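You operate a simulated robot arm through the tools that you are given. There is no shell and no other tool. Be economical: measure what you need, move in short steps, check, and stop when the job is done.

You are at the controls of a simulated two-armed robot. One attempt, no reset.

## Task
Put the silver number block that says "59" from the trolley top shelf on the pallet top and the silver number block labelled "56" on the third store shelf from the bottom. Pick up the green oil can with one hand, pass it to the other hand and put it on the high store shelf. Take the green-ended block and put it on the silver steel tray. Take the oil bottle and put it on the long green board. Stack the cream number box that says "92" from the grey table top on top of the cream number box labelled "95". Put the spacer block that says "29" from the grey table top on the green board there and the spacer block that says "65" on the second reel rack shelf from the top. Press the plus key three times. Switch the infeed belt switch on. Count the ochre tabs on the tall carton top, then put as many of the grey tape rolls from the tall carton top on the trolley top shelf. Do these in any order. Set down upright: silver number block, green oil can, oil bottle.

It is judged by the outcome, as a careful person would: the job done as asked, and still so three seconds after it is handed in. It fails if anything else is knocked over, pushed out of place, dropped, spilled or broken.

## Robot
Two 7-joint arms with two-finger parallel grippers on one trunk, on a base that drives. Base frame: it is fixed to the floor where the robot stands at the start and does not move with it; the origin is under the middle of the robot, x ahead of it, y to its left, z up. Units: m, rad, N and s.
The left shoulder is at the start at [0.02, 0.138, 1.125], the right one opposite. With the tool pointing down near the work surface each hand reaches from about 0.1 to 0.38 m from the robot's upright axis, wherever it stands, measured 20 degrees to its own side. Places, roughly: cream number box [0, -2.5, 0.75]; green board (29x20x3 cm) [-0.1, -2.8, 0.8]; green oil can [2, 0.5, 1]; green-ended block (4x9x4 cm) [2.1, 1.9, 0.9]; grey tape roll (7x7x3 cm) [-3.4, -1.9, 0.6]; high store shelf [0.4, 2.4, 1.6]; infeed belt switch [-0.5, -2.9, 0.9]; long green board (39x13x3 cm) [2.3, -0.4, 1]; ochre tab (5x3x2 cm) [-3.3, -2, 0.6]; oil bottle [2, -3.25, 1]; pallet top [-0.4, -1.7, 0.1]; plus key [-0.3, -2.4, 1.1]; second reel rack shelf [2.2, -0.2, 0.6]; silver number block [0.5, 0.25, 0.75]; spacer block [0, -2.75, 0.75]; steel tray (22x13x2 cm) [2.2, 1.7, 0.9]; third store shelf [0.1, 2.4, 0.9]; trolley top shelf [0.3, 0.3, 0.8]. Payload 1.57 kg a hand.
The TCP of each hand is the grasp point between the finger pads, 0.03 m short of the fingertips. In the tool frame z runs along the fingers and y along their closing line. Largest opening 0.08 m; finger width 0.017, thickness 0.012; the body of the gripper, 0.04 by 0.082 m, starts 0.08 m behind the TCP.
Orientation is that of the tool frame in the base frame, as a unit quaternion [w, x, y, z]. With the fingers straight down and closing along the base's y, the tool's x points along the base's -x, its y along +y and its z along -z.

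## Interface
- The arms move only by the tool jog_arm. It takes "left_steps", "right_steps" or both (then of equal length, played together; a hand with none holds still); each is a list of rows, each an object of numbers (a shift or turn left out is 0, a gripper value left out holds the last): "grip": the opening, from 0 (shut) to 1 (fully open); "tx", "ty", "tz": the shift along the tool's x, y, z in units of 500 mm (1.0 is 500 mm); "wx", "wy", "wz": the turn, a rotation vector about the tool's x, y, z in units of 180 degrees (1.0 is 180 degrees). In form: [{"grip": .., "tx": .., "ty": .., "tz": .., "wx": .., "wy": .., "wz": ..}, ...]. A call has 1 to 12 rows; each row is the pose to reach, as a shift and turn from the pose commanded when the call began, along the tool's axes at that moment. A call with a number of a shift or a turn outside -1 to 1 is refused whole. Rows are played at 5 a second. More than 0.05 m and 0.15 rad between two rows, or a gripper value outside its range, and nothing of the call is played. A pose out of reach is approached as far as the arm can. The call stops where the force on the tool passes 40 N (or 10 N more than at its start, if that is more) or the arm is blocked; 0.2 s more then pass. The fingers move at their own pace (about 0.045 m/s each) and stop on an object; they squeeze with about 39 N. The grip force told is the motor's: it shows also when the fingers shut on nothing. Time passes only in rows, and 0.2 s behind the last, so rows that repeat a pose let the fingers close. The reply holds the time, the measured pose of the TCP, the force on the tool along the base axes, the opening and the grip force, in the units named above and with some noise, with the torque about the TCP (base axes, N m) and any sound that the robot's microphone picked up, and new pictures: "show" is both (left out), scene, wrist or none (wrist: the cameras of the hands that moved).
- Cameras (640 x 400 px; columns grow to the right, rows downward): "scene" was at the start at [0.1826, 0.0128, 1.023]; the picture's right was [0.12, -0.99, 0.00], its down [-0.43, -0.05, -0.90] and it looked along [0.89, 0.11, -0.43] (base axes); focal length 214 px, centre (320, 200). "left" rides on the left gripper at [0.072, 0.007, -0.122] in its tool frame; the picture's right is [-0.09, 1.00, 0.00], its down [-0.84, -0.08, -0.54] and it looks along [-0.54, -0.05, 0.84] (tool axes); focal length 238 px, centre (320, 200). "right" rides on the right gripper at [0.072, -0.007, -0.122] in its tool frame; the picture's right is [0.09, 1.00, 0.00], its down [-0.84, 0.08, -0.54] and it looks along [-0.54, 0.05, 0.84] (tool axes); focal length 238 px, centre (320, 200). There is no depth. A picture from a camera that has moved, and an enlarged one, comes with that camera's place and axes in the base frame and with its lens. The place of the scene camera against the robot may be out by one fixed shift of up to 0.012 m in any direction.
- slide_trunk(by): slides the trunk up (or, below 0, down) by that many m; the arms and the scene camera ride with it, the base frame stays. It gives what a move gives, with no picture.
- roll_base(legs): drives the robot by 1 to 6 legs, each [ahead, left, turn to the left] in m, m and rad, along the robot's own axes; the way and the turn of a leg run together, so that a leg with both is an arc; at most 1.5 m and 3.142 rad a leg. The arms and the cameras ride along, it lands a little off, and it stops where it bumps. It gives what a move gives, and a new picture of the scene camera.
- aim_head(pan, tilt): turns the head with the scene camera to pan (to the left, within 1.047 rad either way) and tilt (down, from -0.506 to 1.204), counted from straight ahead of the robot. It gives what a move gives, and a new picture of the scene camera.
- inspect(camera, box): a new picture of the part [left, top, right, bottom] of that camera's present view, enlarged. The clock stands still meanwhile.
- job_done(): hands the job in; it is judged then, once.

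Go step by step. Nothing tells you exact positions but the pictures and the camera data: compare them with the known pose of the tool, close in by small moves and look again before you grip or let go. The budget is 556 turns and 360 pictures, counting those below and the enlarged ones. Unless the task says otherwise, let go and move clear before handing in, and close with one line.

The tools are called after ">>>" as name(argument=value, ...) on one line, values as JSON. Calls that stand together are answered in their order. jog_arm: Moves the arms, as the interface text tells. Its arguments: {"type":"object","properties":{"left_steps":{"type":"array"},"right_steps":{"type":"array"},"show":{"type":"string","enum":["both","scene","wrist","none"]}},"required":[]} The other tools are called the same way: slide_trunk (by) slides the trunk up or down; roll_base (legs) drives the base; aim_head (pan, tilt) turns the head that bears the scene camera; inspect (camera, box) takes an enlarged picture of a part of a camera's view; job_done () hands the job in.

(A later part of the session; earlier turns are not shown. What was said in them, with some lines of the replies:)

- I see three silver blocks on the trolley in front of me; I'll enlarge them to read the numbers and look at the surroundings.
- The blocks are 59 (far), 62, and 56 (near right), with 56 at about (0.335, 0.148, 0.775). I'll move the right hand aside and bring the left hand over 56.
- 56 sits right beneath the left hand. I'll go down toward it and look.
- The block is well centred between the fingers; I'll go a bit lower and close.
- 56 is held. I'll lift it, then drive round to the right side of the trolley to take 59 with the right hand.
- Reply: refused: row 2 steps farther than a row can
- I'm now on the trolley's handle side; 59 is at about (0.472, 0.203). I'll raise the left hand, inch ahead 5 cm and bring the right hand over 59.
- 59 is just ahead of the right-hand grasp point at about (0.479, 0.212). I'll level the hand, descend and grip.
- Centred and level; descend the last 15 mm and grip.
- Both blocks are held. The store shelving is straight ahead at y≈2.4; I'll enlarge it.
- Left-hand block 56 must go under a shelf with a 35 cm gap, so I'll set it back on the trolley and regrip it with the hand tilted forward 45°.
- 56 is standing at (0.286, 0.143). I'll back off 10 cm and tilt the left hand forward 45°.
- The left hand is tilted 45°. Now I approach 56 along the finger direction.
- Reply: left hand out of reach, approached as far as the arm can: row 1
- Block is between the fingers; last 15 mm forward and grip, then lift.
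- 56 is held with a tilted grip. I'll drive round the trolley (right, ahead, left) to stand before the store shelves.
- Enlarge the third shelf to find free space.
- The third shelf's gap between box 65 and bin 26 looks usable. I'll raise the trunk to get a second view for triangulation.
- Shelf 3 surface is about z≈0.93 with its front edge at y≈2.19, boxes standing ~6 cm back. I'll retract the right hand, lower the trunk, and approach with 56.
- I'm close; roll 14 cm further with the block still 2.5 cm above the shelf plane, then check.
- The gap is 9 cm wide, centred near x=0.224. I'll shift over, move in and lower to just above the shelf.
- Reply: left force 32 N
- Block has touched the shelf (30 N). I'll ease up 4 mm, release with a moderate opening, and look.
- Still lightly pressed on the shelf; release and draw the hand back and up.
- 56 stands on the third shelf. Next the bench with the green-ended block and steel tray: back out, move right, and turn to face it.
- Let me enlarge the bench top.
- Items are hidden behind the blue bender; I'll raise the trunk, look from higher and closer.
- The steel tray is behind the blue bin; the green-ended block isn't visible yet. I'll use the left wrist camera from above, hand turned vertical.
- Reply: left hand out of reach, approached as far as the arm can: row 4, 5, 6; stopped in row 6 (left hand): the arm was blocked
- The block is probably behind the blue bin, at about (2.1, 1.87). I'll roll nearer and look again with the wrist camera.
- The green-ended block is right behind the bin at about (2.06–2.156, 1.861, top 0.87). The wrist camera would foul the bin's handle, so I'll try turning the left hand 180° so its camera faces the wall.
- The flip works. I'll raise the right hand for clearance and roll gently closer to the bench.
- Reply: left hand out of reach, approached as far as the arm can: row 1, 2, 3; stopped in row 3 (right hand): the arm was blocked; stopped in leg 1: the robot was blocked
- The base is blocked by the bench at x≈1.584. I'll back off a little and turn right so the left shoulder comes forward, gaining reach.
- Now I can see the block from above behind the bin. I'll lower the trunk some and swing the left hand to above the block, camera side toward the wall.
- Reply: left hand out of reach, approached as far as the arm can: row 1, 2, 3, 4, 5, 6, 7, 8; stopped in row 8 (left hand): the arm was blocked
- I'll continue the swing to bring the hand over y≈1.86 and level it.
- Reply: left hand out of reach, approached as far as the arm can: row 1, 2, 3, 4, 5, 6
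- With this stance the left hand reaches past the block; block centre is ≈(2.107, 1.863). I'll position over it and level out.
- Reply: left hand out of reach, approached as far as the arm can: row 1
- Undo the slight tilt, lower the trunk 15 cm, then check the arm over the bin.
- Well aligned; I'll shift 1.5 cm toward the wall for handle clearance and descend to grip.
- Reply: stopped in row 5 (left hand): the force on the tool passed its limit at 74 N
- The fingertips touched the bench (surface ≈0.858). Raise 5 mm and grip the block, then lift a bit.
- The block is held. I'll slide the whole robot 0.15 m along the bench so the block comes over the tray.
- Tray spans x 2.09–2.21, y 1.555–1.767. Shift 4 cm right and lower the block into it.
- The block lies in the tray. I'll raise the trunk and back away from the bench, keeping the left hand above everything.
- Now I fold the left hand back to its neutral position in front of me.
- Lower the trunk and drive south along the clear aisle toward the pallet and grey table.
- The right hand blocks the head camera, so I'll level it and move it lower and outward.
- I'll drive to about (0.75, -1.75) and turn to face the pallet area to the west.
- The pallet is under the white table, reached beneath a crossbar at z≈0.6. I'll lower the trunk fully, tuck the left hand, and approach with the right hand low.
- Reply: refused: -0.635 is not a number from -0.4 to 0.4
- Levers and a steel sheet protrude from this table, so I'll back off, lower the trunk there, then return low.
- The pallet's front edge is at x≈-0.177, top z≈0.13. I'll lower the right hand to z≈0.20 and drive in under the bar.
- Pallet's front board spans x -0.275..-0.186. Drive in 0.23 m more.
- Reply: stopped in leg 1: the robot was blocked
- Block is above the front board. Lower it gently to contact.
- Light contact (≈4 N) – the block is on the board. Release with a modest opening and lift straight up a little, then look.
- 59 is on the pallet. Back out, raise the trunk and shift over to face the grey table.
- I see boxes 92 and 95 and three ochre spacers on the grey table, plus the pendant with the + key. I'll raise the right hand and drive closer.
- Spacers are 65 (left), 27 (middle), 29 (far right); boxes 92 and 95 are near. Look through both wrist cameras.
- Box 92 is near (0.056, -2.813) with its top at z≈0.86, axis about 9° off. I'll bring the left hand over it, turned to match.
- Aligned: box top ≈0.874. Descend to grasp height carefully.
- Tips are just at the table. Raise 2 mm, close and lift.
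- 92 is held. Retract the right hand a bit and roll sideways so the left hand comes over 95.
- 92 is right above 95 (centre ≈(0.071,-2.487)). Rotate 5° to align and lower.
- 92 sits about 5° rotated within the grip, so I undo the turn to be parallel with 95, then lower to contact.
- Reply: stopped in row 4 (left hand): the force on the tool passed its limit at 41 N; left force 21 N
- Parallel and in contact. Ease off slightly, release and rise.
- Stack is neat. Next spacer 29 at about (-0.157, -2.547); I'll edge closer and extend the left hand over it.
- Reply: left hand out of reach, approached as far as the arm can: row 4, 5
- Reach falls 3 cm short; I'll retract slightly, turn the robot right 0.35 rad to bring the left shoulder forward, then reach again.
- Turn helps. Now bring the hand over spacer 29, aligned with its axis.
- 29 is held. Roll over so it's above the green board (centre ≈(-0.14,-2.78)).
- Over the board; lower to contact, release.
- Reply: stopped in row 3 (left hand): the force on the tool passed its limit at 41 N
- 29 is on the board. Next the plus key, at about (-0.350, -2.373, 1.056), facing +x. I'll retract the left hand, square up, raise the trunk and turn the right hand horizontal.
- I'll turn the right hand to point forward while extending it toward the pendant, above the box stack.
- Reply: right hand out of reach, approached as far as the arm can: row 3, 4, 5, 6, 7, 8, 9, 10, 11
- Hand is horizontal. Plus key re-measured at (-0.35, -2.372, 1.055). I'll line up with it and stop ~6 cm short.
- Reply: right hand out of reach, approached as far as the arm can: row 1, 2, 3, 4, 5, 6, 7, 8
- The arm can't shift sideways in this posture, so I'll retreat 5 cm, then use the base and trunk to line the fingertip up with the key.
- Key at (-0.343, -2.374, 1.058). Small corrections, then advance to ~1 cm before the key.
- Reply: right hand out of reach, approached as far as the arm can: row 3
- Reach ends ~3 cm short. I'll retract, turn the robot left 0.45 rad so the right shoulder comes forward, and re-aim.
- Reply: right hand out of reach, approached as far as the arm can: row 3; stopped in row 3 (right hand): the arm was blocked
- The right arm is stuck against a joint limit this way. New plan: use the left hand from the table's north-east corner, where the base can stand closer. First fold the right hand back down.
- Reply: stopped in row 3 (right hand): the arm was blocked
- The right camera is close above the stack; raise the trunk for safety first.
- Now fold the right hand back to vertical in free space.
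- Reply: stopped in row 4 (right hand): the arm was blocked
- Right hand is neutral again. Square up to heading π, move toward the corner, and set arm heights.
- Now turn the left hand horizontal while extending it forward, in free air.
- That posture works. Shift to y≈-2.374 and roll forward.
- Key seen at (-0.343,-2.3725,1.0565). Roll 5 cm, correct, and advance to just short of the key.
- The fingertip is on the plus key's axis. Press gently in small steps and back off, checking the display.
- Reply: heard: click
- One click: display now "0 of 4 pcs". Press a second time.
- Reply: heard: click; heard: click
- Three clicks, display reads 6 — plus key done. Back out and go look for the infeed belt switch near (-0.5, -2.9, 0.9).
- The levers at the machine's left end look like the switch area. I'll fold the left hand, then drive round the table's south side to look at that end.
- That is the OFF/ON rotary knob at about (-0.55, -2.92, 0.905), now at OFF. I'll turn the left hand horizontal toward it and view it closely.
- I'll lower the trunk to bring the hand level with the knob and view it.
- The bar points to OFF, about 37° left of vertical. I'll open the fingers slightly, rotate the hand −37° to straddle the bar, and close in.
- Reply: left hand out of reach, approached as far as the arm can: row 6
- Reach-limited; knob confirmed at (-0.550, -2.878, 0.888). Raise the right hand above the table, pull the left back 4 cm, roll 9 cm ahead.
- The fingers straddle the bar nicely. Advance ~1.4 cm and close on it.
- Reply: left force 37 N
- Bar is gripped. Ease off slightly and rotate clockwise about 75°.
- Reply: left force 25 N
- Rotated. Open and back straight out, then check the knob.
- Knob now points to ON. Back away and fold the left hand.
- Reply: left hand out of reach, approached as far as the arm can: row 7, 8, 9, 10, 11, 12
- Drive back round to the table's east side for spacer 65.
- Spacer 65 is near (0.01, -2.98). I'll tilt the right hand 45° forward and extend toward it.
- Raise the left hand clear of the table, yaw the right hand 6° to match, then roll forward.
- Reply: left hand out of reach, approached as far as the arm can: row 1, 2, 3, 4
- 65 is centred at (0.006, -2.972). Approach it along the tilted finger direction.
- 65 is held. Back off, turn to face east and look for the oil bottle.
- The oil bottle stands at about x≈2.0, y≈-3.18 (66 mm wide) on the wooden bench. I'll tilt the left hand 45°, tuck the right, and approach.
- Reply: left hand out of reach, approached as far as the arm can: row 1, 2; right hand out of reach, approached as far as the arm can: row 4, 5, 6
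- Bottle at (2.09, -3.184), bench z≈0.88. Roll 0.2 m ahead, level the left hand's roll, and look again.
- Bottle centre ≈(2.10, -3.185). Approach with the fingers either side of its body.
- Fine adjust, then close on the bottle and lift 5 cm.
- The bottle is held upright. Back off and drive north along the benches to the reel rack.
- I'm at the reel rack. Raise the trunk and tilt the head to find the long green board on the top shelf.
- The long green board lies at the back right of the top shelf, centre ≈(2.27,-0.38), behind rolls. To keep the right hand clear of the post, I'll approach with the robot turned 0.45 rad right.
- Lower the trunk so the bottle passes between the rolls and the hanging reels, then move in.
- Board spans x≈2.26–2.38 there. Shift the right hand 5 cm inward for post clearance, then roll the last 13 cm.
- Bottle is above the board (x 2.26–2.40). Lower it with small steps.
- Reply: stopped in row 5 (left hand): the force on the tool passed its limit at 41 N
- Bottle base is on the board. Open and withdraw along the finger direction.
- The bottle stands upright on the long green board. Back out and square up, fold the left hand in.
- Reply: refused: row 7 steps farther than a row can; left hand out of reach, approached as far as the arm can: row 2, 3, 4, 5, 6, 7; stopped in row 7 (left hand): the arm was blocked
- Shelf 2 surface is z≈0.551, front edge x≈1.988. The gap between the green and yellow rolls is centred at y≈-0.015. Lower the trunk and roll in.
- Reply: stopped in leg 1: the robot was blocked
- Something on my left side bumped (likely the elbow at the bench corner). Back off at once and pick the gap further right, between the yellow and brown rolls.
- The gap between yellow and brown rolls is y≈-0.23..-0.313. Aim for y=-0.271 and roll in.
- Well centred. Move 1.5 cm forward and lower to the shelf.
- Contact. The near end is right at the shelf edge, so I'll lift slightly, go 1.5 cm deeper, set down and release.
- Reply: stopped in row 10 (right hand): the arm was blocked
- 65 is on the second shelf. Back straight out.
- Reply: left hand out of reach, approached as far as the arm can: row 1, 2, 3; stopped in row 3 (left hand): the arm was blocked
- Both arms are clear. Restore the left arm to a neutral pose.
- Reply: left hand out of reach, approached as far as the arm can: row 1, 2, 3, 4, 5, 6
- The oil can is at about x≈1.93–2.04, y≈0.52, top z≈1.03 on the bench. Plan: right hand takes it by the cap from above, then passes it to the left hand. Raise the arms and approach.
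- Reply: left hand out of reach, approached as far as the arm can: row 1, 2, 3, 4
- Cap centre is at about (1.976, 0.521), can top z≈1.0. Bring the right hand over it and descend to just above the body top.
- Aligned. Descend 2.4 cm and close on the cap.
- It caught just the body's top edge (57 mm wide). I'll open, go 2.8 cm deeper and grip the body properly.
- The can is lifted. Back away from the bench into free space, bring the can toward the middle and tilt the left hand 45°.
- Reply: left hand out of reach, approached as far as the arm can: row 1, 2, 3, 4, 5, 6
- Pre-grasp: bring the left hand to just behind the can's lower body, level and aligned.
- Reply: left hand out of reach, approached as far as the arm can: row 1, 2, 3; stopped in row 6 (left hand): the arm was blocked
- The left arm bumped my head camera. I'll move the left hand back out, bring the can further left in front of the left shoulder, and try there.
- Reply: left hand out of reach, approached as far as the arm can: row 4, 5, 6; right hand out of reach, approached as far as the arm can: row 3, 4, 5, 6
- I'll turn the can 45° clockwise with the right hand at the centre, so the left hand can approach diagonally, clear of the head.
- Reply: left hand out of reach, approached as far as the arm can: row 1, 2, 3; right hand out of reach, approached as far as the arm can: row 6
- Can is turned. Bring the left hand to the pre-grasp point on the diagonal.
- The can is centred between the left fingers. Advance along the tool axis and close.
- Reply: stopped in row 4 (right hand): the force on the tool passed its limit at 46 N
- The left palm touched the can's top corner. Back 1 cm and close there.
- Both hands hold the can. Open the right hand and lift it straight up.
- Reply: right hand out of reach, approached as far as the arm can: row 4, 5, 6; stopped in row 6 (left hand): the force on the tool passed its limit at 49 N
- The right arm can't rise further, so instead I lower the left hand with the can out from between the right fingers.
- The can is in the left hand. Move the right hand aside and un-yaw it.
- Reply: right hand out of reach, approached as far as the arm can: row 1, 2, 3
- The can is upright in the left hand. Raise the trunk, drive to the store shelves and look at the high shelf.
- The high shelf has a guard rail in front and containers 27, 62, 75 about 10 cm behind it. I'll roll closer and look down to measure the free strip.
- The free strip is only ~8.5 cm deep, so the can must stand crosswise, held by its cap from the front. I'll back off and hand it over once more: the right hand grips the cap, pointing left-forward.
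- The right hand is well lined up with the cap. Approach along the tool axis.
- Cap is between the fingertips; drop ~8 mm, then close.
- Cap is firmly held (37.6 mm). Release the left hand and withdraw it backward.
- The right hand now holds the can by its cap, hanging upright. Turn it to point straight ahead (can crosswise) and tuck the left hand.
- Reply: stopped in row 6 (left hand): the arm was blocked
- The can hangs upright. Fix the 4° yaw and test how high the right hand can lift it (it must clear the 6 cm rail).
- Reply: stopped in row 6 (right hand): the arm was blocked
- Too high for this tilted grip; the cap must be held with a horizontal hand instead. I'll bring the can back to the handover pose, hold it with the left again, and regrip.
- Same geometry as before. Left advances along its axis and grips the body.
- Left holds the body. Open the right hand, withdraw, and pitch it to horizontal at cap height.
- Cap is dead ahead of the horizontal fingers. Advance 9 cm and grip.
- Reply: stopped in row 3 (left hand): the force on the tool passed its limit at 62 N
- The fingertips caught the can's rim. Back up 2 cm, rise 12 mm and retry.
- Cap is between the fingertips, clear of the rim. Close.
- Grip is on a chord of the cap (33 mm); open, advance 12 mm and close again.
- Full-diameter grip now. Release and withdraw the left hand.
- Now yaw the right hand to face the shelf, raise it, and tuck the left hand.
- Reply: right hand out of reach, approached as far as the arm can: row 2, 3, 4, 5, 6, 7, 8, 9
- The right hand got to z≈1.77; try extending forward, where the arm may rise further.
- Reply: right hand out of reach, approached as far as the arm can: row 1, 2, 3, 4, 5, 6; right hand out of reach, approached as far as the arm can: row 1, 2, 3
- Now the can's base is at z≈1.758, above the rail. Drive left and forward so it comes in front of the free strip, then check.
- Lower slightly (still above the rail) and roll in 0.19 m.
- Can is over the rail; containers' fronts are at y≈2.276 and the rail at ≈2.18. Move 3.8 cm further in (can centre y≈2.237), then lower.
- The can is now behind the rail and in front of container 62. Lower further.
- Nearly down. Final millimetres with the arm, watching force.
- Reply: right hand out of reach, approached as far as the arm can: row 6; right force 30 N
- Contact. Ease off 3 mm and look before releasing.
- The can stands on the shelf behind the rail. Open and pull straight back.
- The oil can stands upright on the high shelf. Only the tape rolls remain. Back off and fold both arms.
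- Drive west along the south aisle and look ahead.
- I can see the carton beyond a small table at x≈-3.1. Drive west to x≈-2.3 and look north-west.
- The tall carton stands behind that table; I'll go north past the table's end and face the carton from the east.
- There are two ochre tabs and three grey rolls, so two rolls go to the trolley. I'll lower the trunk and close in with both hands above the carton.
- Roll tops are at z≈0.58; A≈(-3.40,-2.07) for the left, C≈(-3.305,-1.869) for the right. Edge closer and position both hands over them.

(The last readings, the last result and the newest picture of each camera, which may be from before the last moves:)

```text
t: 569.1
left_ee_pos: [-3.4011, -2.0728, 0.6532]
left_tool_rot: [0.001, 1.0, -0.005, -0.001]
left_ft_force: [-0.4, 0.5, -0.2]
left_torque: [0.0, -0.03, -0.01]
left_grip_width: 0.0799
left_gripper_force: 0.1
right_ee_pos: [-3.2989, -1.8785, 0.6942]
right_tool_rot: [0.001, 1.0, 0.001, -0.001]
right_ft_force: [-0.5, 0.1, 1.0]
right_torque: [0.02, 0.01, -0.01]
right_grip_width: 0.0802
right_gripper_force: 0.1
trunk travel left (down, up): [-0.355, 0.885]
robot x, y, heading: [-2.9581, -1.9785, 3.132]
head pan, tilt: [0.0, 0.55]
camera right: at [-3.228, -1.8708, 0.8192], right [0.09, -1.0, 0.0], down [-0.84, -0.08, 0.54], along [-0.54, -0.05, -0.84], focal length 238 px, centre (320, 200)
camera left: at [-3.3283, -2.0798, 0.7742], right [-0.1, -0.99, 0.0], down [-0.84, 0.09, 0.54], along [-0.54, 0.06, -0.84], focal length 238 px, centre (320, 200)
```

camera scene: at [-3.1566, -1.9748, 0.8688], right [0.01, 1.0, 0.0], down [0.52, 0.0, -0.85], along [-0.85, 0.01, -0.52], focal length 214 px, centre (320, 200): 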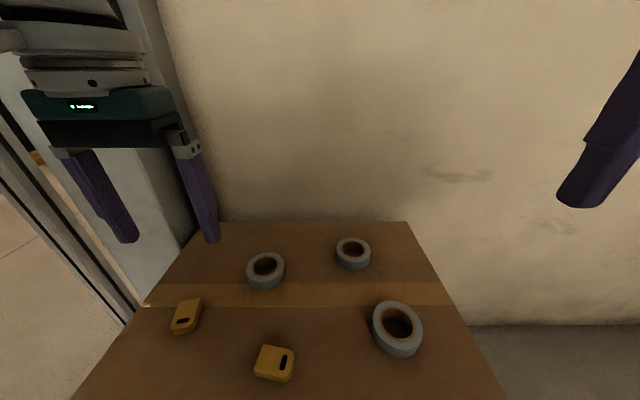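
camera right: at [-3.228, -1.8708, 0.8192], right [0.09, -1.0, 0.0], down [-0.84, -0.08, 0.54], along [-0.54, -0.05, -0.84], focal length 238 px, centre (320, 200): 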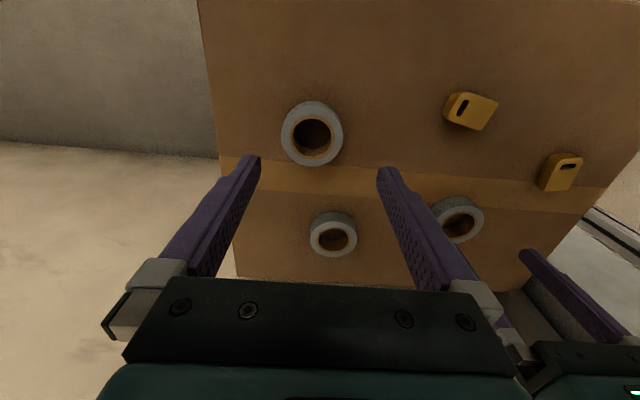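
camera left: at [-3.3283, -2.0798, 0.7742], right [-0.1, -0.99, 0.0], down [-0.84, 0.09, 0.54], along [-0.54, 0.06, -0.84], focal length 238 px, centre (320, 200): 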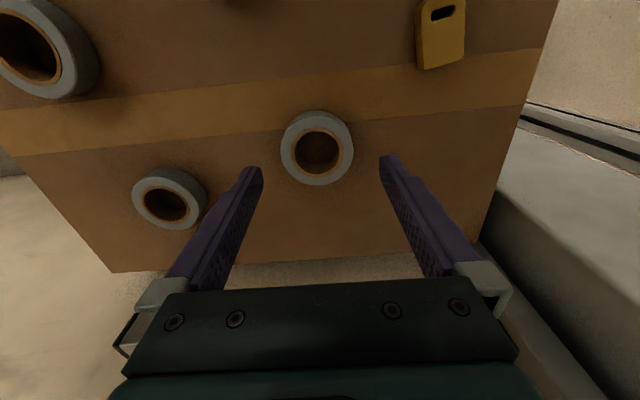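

Roll tops are really at z≈0.56. Correct and descend to just above them.

>>> jog_arm(left_steps=[{"tx": -0.017, "ty": -0.01, "tz": 0.03}, {"tx": -0.017, "ty": -0.01, "tz": 0.06}, {"tx": -0.017, "ty": -0.01, "tz": 0.09}], right_steps=[{"tx": -0.023, "ty": -0.018, "tz": 0.06}, {"tx": -0.023, "ty": -0.018, "tz": 0.12}, {"tx": -0.023, "ty": -0.018, "tz": 0.17}], show="wrist")

```text
t: 569.9
left_ee_pos: [-3.4022, -2.0706, 0.6155]
left_tool_rot: [0.0, 1.0, -0.005, -0.001]
left_ft_force: [-0.4, -0.2, 0.0]
left_torque: [0.01, -0.02, -0.01]
left_grip_width: 0.0798
left_gripper_force: 0.0
left hand out of reach, approached as far as the arm can: row 2, 3
right_ee_pos: [-3.3137, -1.866, 0.6104]
right_tool_rot: [0.001, 1.0, 0.001, -0.001]
right_ft_force: [-0.7, 0.6, 0.1]
right_torque: [-0.03, -0.01, -0.02]
right_grip_width: 0.0802
right_gripper_force: 0.1
trunk travel left (down, up): [-0.355, 0.885]
robot x, y, heading: [-2.9546, -1.9808, 3.137]
head pan, tilt: [0.0, 0.55]
camera right: at [-3.2416, -1.8589, 0.7332], right [0.09, -1.0, 0.0], down [-0.84, -0.08, 0.54], along [-0.54, -0.05, -0.84], focal length 238 px, centre (320, 200)
camera left: at [-3.3303, -2.0778, 0.7364], right [-0.1, -0.99, 0.0], down [-0.84, 0.08, 0.54], along [-0.54, 0.06, -0.84], focal length 238 px, centre (320, 200)
```

right: 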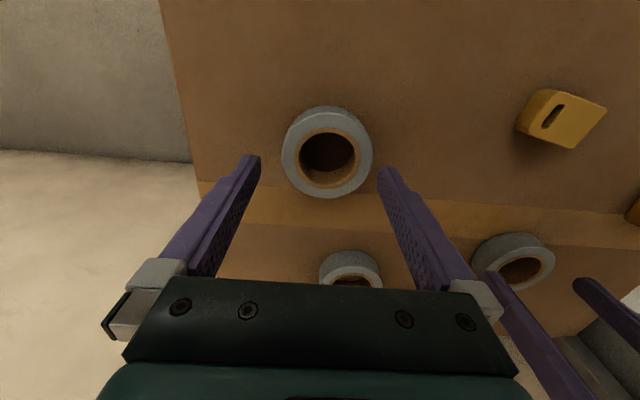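
left: 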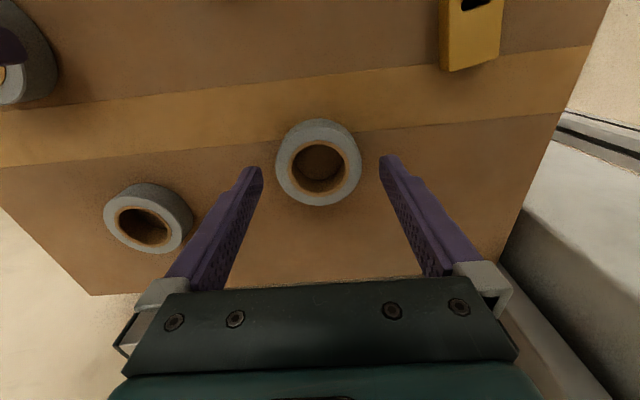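

Both are nearly centred. Small lateral corrections, then use the trunk to lower both hands together.

>>> jog_arm(left_steps=[{"ty": -0.007}, {"ty": -0.007}], right_steps=[{"ty": 0.009}, {"ty": 0.009, "tz": -0.004}], show="none")

>>> slide_trunk(by=-0.045)

>>> jog_arm(left_steps=[{"grip": 0}, {"grip": 0}, {"grip": 0}, {"grip": 0}], right_steps=[{"grip": 0}, {"grip": 0}, {"grip": 0}, {"grip": 0}], show="wrist")

```text
t: 570.5
left_ee_pos: [-3.4023, -2.0691, 0.6165]
left_tool_rot: [-0.002, 1.0, -0.004, 0.0]
left_ft_force: [-1.1, -0.3, 0.1]
left_torque: [0.01, 0.02, -0.01]
left_grip_width: 0.0801
left_gripper_force: 0.1
right_ee_pos: [-3.3131, -1.8697, 0.611]
right_tool_rot: [0.001, 1.0, -0.001, -0.001]
right_ft_force: [0.4, -0.9, 0.4]
right_torque: [-0.03, 0.0, 0.02]
right_grip_width: 0.0803
right_gripper_force: 0.2
trunk travel left (down, up): [-0.355, 0.885]
robot x, y, heading: [-2.9573, -1.98, 3.14]
head pan, tilt: [0.0, 0.55]
```

```text
t: 571.2
left_ee_pos: [-3.4019, -2.068, 0.5801]
left_tool_rot: [0.0, 1.0, -0.004, 0.0]
left_ft_force: [-0.5, -0.2, -0.1]
left_torque: [0.02, 0.0, 0.0]
left_grip_width: 0.0802
left_gripper_force: 0.0
right_ee_pos: [-3.3127, -1.869, 0.5799]
right_tool_rot: [0.0, 1.0, -0.001, 0.001]
right_ft_force: [4.2, -0.2, 8.1]
right_torque: [0.4, -0.11, -0.14]
right_grip_width: 0.0802
right_gripper_force: 0.2
trunk travel left (down, up): [-0.32, 0.92]
robot x, y, heading: [-2.959, -1.9752, 3.136]
head pan, tilt: [0.0, 0.55]
stopped: the force on the tool passed its limit at 71 N (the readings are from after the stop); the commanded pose is now the measured one
```

```text
t: 572.2
left_ee_pos: [-3.4016, -2.0684, 0.5811]
left_tool_rot: [-0.001, 1.0, -0.004, -0.001]
left_ft_force: [-0.1, 0.9, -0.2]
left_torque: [-0.01, -0.01, -0.01]
left_grip_width: 0.064
left_gripper_force: 39.0
right_ee_pos: [-3.3131, -1.8695, 0.5803]
right_tool_rot: [0.0, 1.0, 0.0, 0.0]
right_ft_force: [-1.3, 2.0, 1.0]
right_torque: [0.1, 0.04, 0.05]
right_grip_width: 0.0639
right_gripper_force: 38.6
trunk travel left (down, up): [-0.32, 0.92]
robot x, y, heading: [-2.9575, -1.9785, 3.14]
head pan, tilt: [0.0, 0.55]
camera right: at [-3.2424, -1.8627, 0.7035], right [0.09, -1.0, 0.0], down [-0.84, -0.08, 0.54], along [-0.54, -0.05, -0.84], focal length 238 px, centre (320, 200)
camera left: at [-3.3304, -2.0739, 0.702], right [-0.1, -0.99, 0.0], down [-0.84, 0.08, 0.54], along [-0.54, 0.06, -0.84], focal length 238 px, centre (320, 200)
```

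right: 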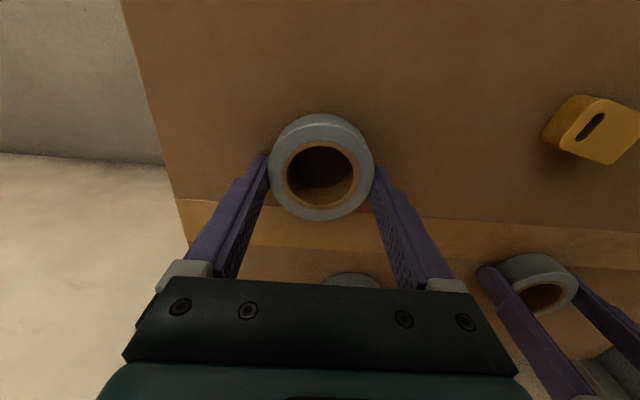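
left: 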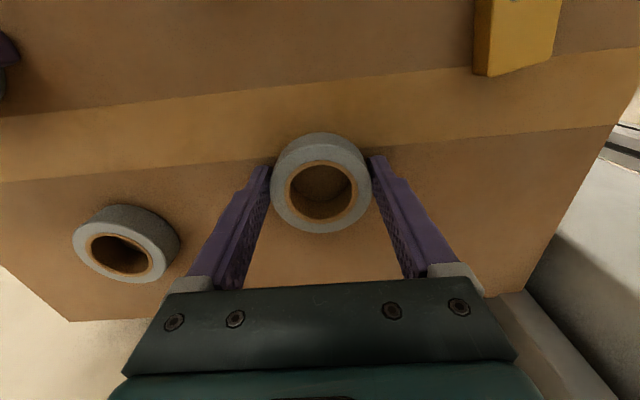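

Both rolls are gripped (64 mm). Lift with the trunk and check.

>>> slide_trunk(by=0.3)

>>> roll_base(legs=[[-0.45, 0, 0]])

```text
t: 575.2
left_ee_pos: [-3.4022, -2.0689, 0.8804]
left_tool_rot: [0.001, 1.0, -0.005, 0.0]
left_ft_force: [0.3, -0.4, 0.0]
left_torque: [-0.02, 0.0, -0.01]
left_grip_width: 0.0641
left_gripper_force: 38.5
right_ee_pos: [-3.3134, -1.8705, 0.8808]
right_tool_rot: [0.001, 1.0, 0.0, 0.0]
right_ft_force: [0.0, 0.0, -1.2]
right_torque: [-0.01, -0.01, -0.01]
right_grip_width: 0.0637
right_gripper_force: 39.1
trunk travel left (down, up): [-0.62, 0.62]
robot x, y, heading: [-2.9586, -1.9728, 3.142]
head pan, tilt: [0.0, 0.55]
```

```text
t: 577.9
left_ee_pos: [-2.9521, -2.0711, 0.8818]
left_tool_rot: [0.001, 1.0, -0.006, 0.0]
left_ft_force: [-0.3, -0.8, 0.0]
left_torque: [0.0, 0.02, -0.01]
left_grip_width: 0.0642
left_gripper_force: 39.5
right_ee_pos: [-2.8613, -1.872, 0.8801]
right_tool_rot: [0.0, 1.0, -0.001, 0.0]
right_ft_force: [-0.4, 0.6, -1.1]
right_torque: [0.03, 0.0, -0.02]
right_grip_width: 0.0639
right_gripper_force: 38.7
trunk travel left (down, up): [-0.62, 0.62]
robot x, y, heading: [-2.506, -1.9799, 3.132]
head pan, tilt: [0.0, 0.55]
camera scene: at [-2.7056, -1.9778, 1.1338], right [0.01, 1.0, 0.0], down [0.52, -0.01, -0.85], along [-0.85, 0.01, -0.52], focal length 214 px, centre (320, 200)
```

scene: 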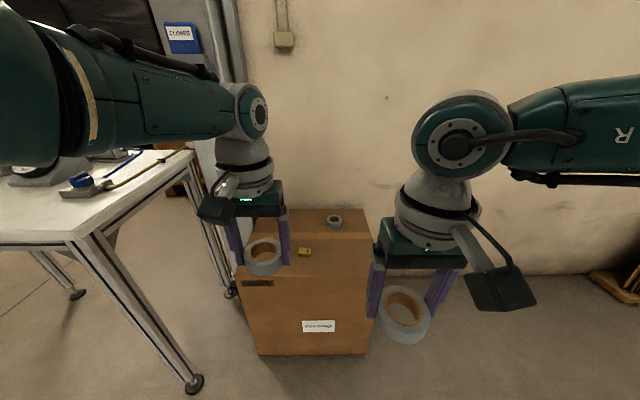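

Both rolls are securely held and the third stays on the carton. Raise a bit and drive back the same way.

>>> slide_trunk(by=0.12)

>>> roll_base(legs=[[-0.25, 0, 0.008], [0, 1.5, 0], [0, 0.12, 0], [-1.5, 0, 0], [-1.5, 0, 0], [-0.25, 0, 0]])

```text
t: 579.4
left_ee_pos: [-2.952, -2.0709, 1.0006]
left_tool_rot: [0.0, 1.0, -0.006, 0.0]
left_ft_force: [-0.6, 0.9, -0.8]
left_torque: [-0.01, 0.01, 0.01]
left_grip_width: 0.0644
left_gripper_force: 38.8
right_ee_pos: [-2.8633, -1.8714, 0.9998]
right_tool_rot: [0.002, 1.0, -0.002, 0.0]
right_ft_force: [-0.7, -0.7, -0.5]
right_torque: [-0.02, -0.01, -0.03]
right_grip_width: 0.0637
right_gripper_force: 39.1
trunk travel left (down, up): [-0.74, 0.5]
robot x, y, heading: [-2.5075, -1.982, 3.129]
head pan, tilt: [0.0, 0.55]
```

```text
t: 604.5
left_ee_pos: [0.5448, -3.6871, 1.0011]
left_tool_rot: [0.0, 1.0, -0.005, 0.0]
left_ft_force: [0.2, -0.2, -0.6]
left_torque: [0.0, 0.01, -0.04]
left_grip_width: 0.0642
left_gripper_force: 38.4
right_ee_pos: [0.6332, -3.4872, 0.9994]
right_tool_rot: [0.001, 1.0, -0.001, -0.001]
right_ft_force: [0.5, -1.0, 0.1]
right_torque: [-0.02, -0.02, 0.01]
right_grip_width: 0.0639
right_gripper_force: 39.0
trunk travel left (down, up): [-0.74, 0.5]
robot x, y, heading: [0.9859, -3.5959, 3.132]
head pan, tilt: [0.0, 0.55]
camera scene: at [0.7905, -3.5927, 1.2539], right [0.01, 1.0, 0.0], down [0.52, 0.0, -0.85], along [-0.85, 0.01, -0.52], focal length 214 px, centre (320, 200)
```

scene: 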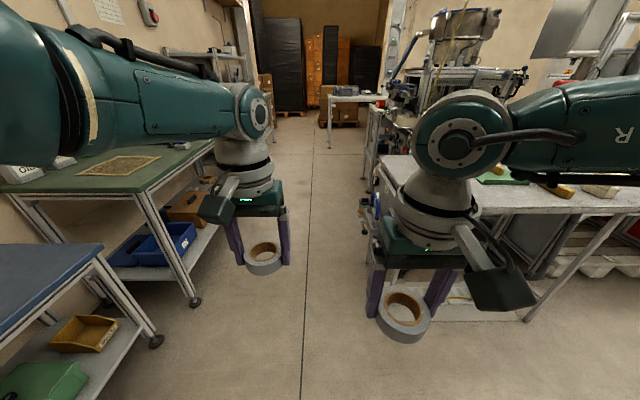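

Now north to the trolley's east side.

>>> roll_base(legs=[[0, 0, 0.01], [0, -1.5, 0], [0, -1.5, 0], [0, -0.85, 0]])

```text
t: 623.3
left_ee_pos: [0.5806, 0.1258, 1.0014]
left_tool_rot: [0.0, 1.0, 0.001, 0.001]
left_ft_force: [-0.9, 0.5, -0.4]
left_torque: [-0.01, 0.01, 0.03]
left_grip_width: 0.0637
left_gripper_force: 39.6
right_ee_pos: [0.6672, 0.3239, 0.9996]
right_tool_rot: [0.002, 1.0, 0.005, -0.001]
right_ft_force: [-0.5, 0.5, -0.1]
right_torque: [-0.03, -0.02, -0.03]
right_grip_width: 0.0636
right_gripper_force: 39.2
trunk travel left (down, up): [-0.74, 0.5]
robot x, y, heading: [1.0229, 0.2204, -3.139]
head pan, tilt: [0.0, 0.55]
camera scene: at [0.8264, 0.2218, 1.2539], right [0.0, 1.0, 0.0], down [0.52, 0.0, -0.85], along [-0.85, 0.0, -0.52], focal length 214 px, centre (320, 200)
```

scene: 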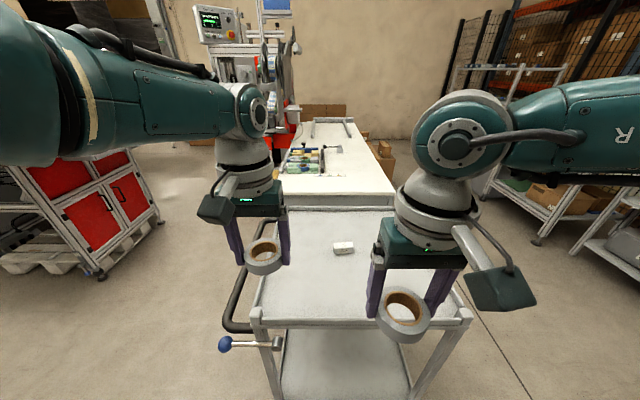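

Trolley is ahead; block 62 at (0.33,0.29) stays clear. Move to y≈0.26 and roll in over the trolley, then lower.

>>> roll_base(legs=[[0.22, -0.042, 0]])

>>> slide_trunk(by=-0.18)

>>> inspect(camera="scene", box=[0, 0, 640, 400])

```text
t: 625.0
left_ee_pos: [0.3626, 0.1655, 1.0002]
left_tool_rot: [0.0, 1.0, 0.001, 0.0]
left_ft_force: [-0.2, 0.0, -0.7]
left_torque: [-0.04, 0.03, 0.02]
left_grip_width: 0.0639
left_gripper_force: 39.1
right_ee_pos: [0.4478, 0.3667, 1.0007]
right_tool_rot: [0.001, 1.0, 0.005, 0.0]
right_ft_force: [0.0, -0.3, -1.0]
right_torque: [-0.01, 0.0, 0.01]
right_grip_width: 0.0635
right_gripper_force: 39.1
trunk travel left (down, up): [-0.74, 0.5]
robot x, y, heading: [0.803, 0.2617, -3.134]
head pan, tilt: [0.0, 0.55]
camera scene: at [0.607, 0.2622, 1.2539], right [0.0, 1.0, 0.0], down [0.52, 0.0, -0.85], along [-0.85, 0.0, -0.52], focal length 214 px, centre (320, 200)
```

scene: 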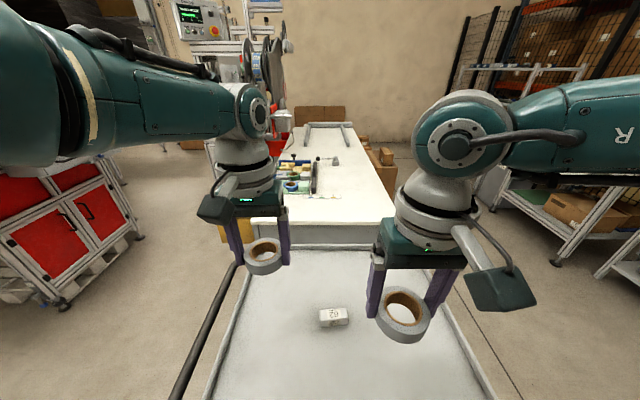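

```text
t: 627.0
left_ee_pos: [0.3611, 0.1661, 0.8204]
left_tool_rot: [0.0, 1.0, 0.001, 0.0]
left_ft_force: [-0.2, 0.9, -0.7]
left_torque: [-0.04, -0.01, 0.01]
left_grip_width: 0.0638
left_gripper_force: 39.0
right_ee_pos: [0.449, 0.365, 0.8206]
right_tool_rot: [0.0, 1.0, 0.006, -0.001]
right_ft_force: [0.2, -0.1, -0.4]
right_torque: [-0.01, -0.03, 0.01]
right_grip_width: 0.0638
right_gripper_force: 39.0
trunk travel left (down, up): [-0.56, 0.68]
robot x, y, heading: [0.8058, 0.2618, -3.136]
head pan, tilt: [0.0, 0.55]
```

```text
1.00 times, centred on (320, 200) of scene (not enlarged: the box is as wide or as high as the picture)
camera zoom: at [0.607, 0.2622, 1.0739], right [0.0, 1.0, 0.0], down [0.52, 0.0, -0.85], along [-0.85, 0.0, -0.52], focal length 214 px, centre (320, 200)
```

zoom: 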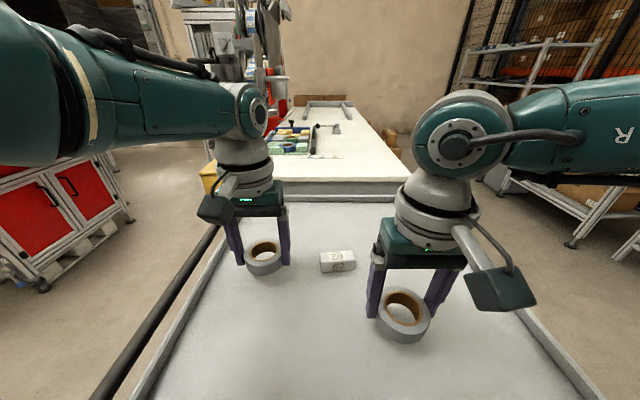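

Both rolls are about 2 cm above the shelf. Lower gently and release.

>>> jog_arm(left_steps=[{"tz": 0.02}, {"tz": 0.034}, {"tz": 0.04}, {"tz": 0.044}], right_steps=[{"tz": 0.02}, {"tz": 0.034}, {"tz": 0.04}, {"tz": 0.044}], show="none")

```text
t: 628.0
left_ee_pos: [0.3665, 0.1615, 0.8045]
left_tool_rot: [-0.001, 1.0, 0.001, -0.001]
left_ft_force: [0.0, -0.3, -0.3]
left_torque: [-0.05, 0.01, 0.01]
left_grip_width: 0.0637
left_gripper_force: 38.7
left hand out of reach, approached as far as the arm can: row 1, 2, 3, 4
right_ee_pos: [0.4487, 0.3665, 0.7974]
right_tool_rot: [0.0, 1.0, 0.006, -0.001]
right_ft_force: [0.8, 0.5, -0.3]
right_torque: [-0.02, -0.02, -0.02]
right_grip_width: 0.0638
right_gripper_force: 38.8
trunk travel left (down, up): [-0.56, 0.68]
robot x, y, heading: [0.8058, 0.2633, -3.143]
head pan, tilt: [0.0, 0.55]
```

>>> jog_arm(left_steps=[{"tx": 0.04}, {"tx": 0.04, "tz": 0.008}, {"tx": 0.04, "tz": 0.014}, {"tx": 0.04, "tz": 0.014}], right_steps=[{"tz": 0.002}, {"tz": 0.004}, {"tz": 0.006}, {"tz": 0.006}], show="none")

```text
t: 629.0
left_ee_pos: [0.3881, 0.1617, 0.7971]
left_tool_rot: [-0.001, 1.0, 0.002, 0.0]
left_ft_force: [-0.5, -0.7, -0.5]
left_torque: [0.0, 0.0, -0.01]
left_grip_width: 0.0639
left_gripper_force: 38.8
right_ee_pos: [0.4491, 0.3662, 0.794]
right_tool_rot: [0.001, 1.0, 0.005, 0.0]
right_ft_force: [-0.5, -0.7, -0.5]
right_torque: [0.0, -0.03, 0.0]
right_grip_width: 0.0642
right_gripper_force: 39.0
trunk travel left (down, up): [-0.56, 0.68]
robot x, y, heading: [0.8062, 0.2603, -3.136]
head pan, tilt: [0.0, 0.55]
```

Still no contact; continue in millimetre steps.

>>> jog_arm(left_steps=[{"tz": 0.005}, {"tz": 0.01}, {"tz": 0.014}, {"tz": 0.018}, {"tz": 0.022}, {"tz": 0.026}, {"tz": 0.03}], show="none")

>>> jog_arm(right_steps=[{"tz": 0.004}, {"tz": 0.008}, {"tz": 0.012}, {"tz": 0.016}, {"tz": 0.02}, {"tz": 0.024}, {"tz": 0.028}], show="none")

```text
t: 630.3
left_ee_pos: [0.3851, 0.1619, 0.7903]
left_tool_rot: [0.0, 1.0, 0.0, -0.003]
left_ft_force: [4.6, -1.7, 14.2]
left_torque: [-0.31, -0.19, 0.08]
left_grip_width: 0.0641
left_gripper_force: 38.8
right_ee_pos: [0.4498, 0.366, 0.7946]
right_tool_rot: [0.0, 1.0, 0.005, 0.0]
right_ft_force: [0.5, -0.5, -0.6]
right_torque: [-0.01, 0.01, 0.02]
right_grip_width: 0.0636
right_gripper_force: 38.6
trunk travel left (down, up): [-0.56, 0.68]
robot x, y, heading: [0.8068, 0.2606, -3.14]
head pan, tilt: [0.0, 0.55]
stopped in row 6 (left hand): the force on the tool passed its limit at 49 N (the readings are from after the stop); the commanded pose is now the measured one
```

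```text
t: 631.3
left_ee_pos: [0.3855, 0.1615, 0.7909]
left_tool_rot: [0.0, 1.0, 0.001, -0.002]
left_ft_force: [5.6, -2.3, 15.6]
left_torque: [-0.19, -0.34, 0.05]
left_grip_width: 0.064
left_gripper_force: 39.1
right_ee_pos: [0.4469, 0.3656, 0.7901]
right_tool_rot: [0.002, 1.0, 0.004, -0.001]
right_ft_force: [5.1, 2.5, 17.5]
right_torque: [0.57, -0.09, -0.15]
right_grip_width: 0.0638
right_gripper_force: 38.8
trunk travel left (down, up): [-0.56, 0.68]
robot x, y, heading: [0.8059, 0.2598, -3.137]
head pan, tilt: [0.0, 0.55]
stopped in row 4 (right hand): the force on the tool passed its limit at 48 N (the readings are from after the stop); the commanded pose is now the measured one
```

Both rolls rest on the shelf. Ease off, open both hands and lift away.

>>> jog_arm(left_steps=[{"tz": -0.003}, {"tz": -0.003, "grip": 0.95}, {"tz": -0.003, "grip": 1}, {"tz": -0.003, "grip": 1}, {"tz": -0.06}, {"tz": -0.14}, {"tz": -0.22}, {"tz": -0.28}], right_steps=[{"tz": -0.003}, {"tz": -0.003, "grip": 0.95}, {"tz": -0.003, "grip": 1}, {"tz": -0.003, "grip": 1}, {"tz": -0.06}, {"tz": -0.14}, {"tz": -0.22}, {"tz": -0.28}], show="scene")

```text
t: 633.1
left_ee_pos: [0.3868, 0.1618, 0.9312]
left_tool_rot: [0.0, 1.0, 0.002, -0.001]
left_ft_force: [0.8, -0.3, 0.4]
left_torque: [-0.03, 0.0, 0.02]
left_grip_width: 0.0799
left_gripper_force: 0.1
right_ee_pos: [0.4475, 0.3654, 0.9293]
right_tool_rot: [0.002, 1.0, 0.004, 0.0]
right_ft_force: [1.2, -0.5, 0.4]
right_torque: [0.03, -0.01, -0.03]
right_grip_width: 0.0801
right_gripper_force: 0.0
trunk travel left (down, up): [-0.56, 0.68]
robot x, y, heading: [0.8022, 0.262, -3.14]
head pan, tilt: [0.0, 0.55]
camera scene: at [0.607, 0.2617, 1.0739], right [0.0, 1.0, 0.0], down [0.52, 0.0, -0.85], along [-0.85, 0.0, -0.52], focal length 214 px, centre (320, 200)
```

scene: 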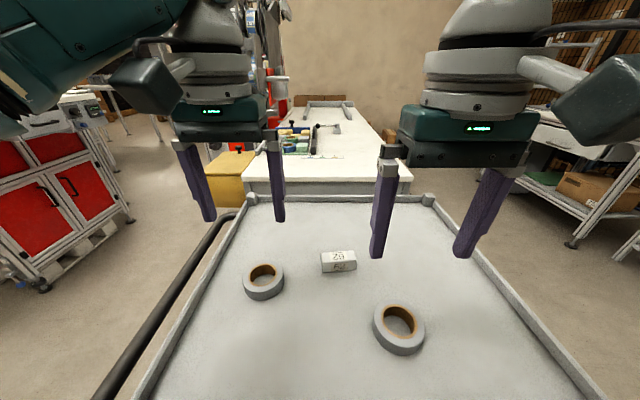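

Two rolls lie on the trolley, block 62 undisturbed. Back away and hand in.

>>> roll_base(legs=[[-0.35, 0, 0]])

>>> job_done()

```text
t: 635.3
left_ee_pos: [0.7285, 0.1648, 0.9302]
left_tool_rot: [-0.001, 1.0, -0.002, -0.003]
left_ft_force: [-0.4, -0.1, 0.1]
left_torque: [0.01, 0.0, 0.03]
left_grip_width: 0.0799
left_gripper_force: 0.1
right_ee_pos: [0.7916, 0.3683, 0.9296]
right_tool_rot: [0.001, 1.0, 0.002, 0.0]
right_ft_force: [0.2, 0.5, -0.1]
right_torque: [0.0, -0.02, 0.01]
right_grip_width: 0.0802
right_gripper_force: 0.1
trunk travel left (down, up): [-0.56, 0.68]
robot x, y, heading: [1.1457, 0.2615, 3.144]
head pan, tilt: [0.0, 0.55]
camera scene: at [0.9494, 0.2636, 1.0738], right [0.0, 1.0, 0.0], down [0.52, 0.0, -0.85], along [-0.85, 0.0, -0.52], focal length 214 px, centre (320, 200)
```

scene: 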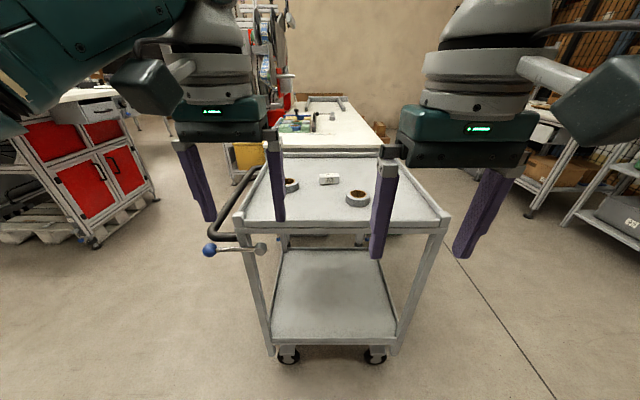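

```text
The job is handed in.
```

I did every task on the list and handed the job in: there were two ochre tabs, so two grey rolls went to the trolley, and my base or left arm bumped bench and shelf furniture a few times, with nothing seen knocked over or moved.
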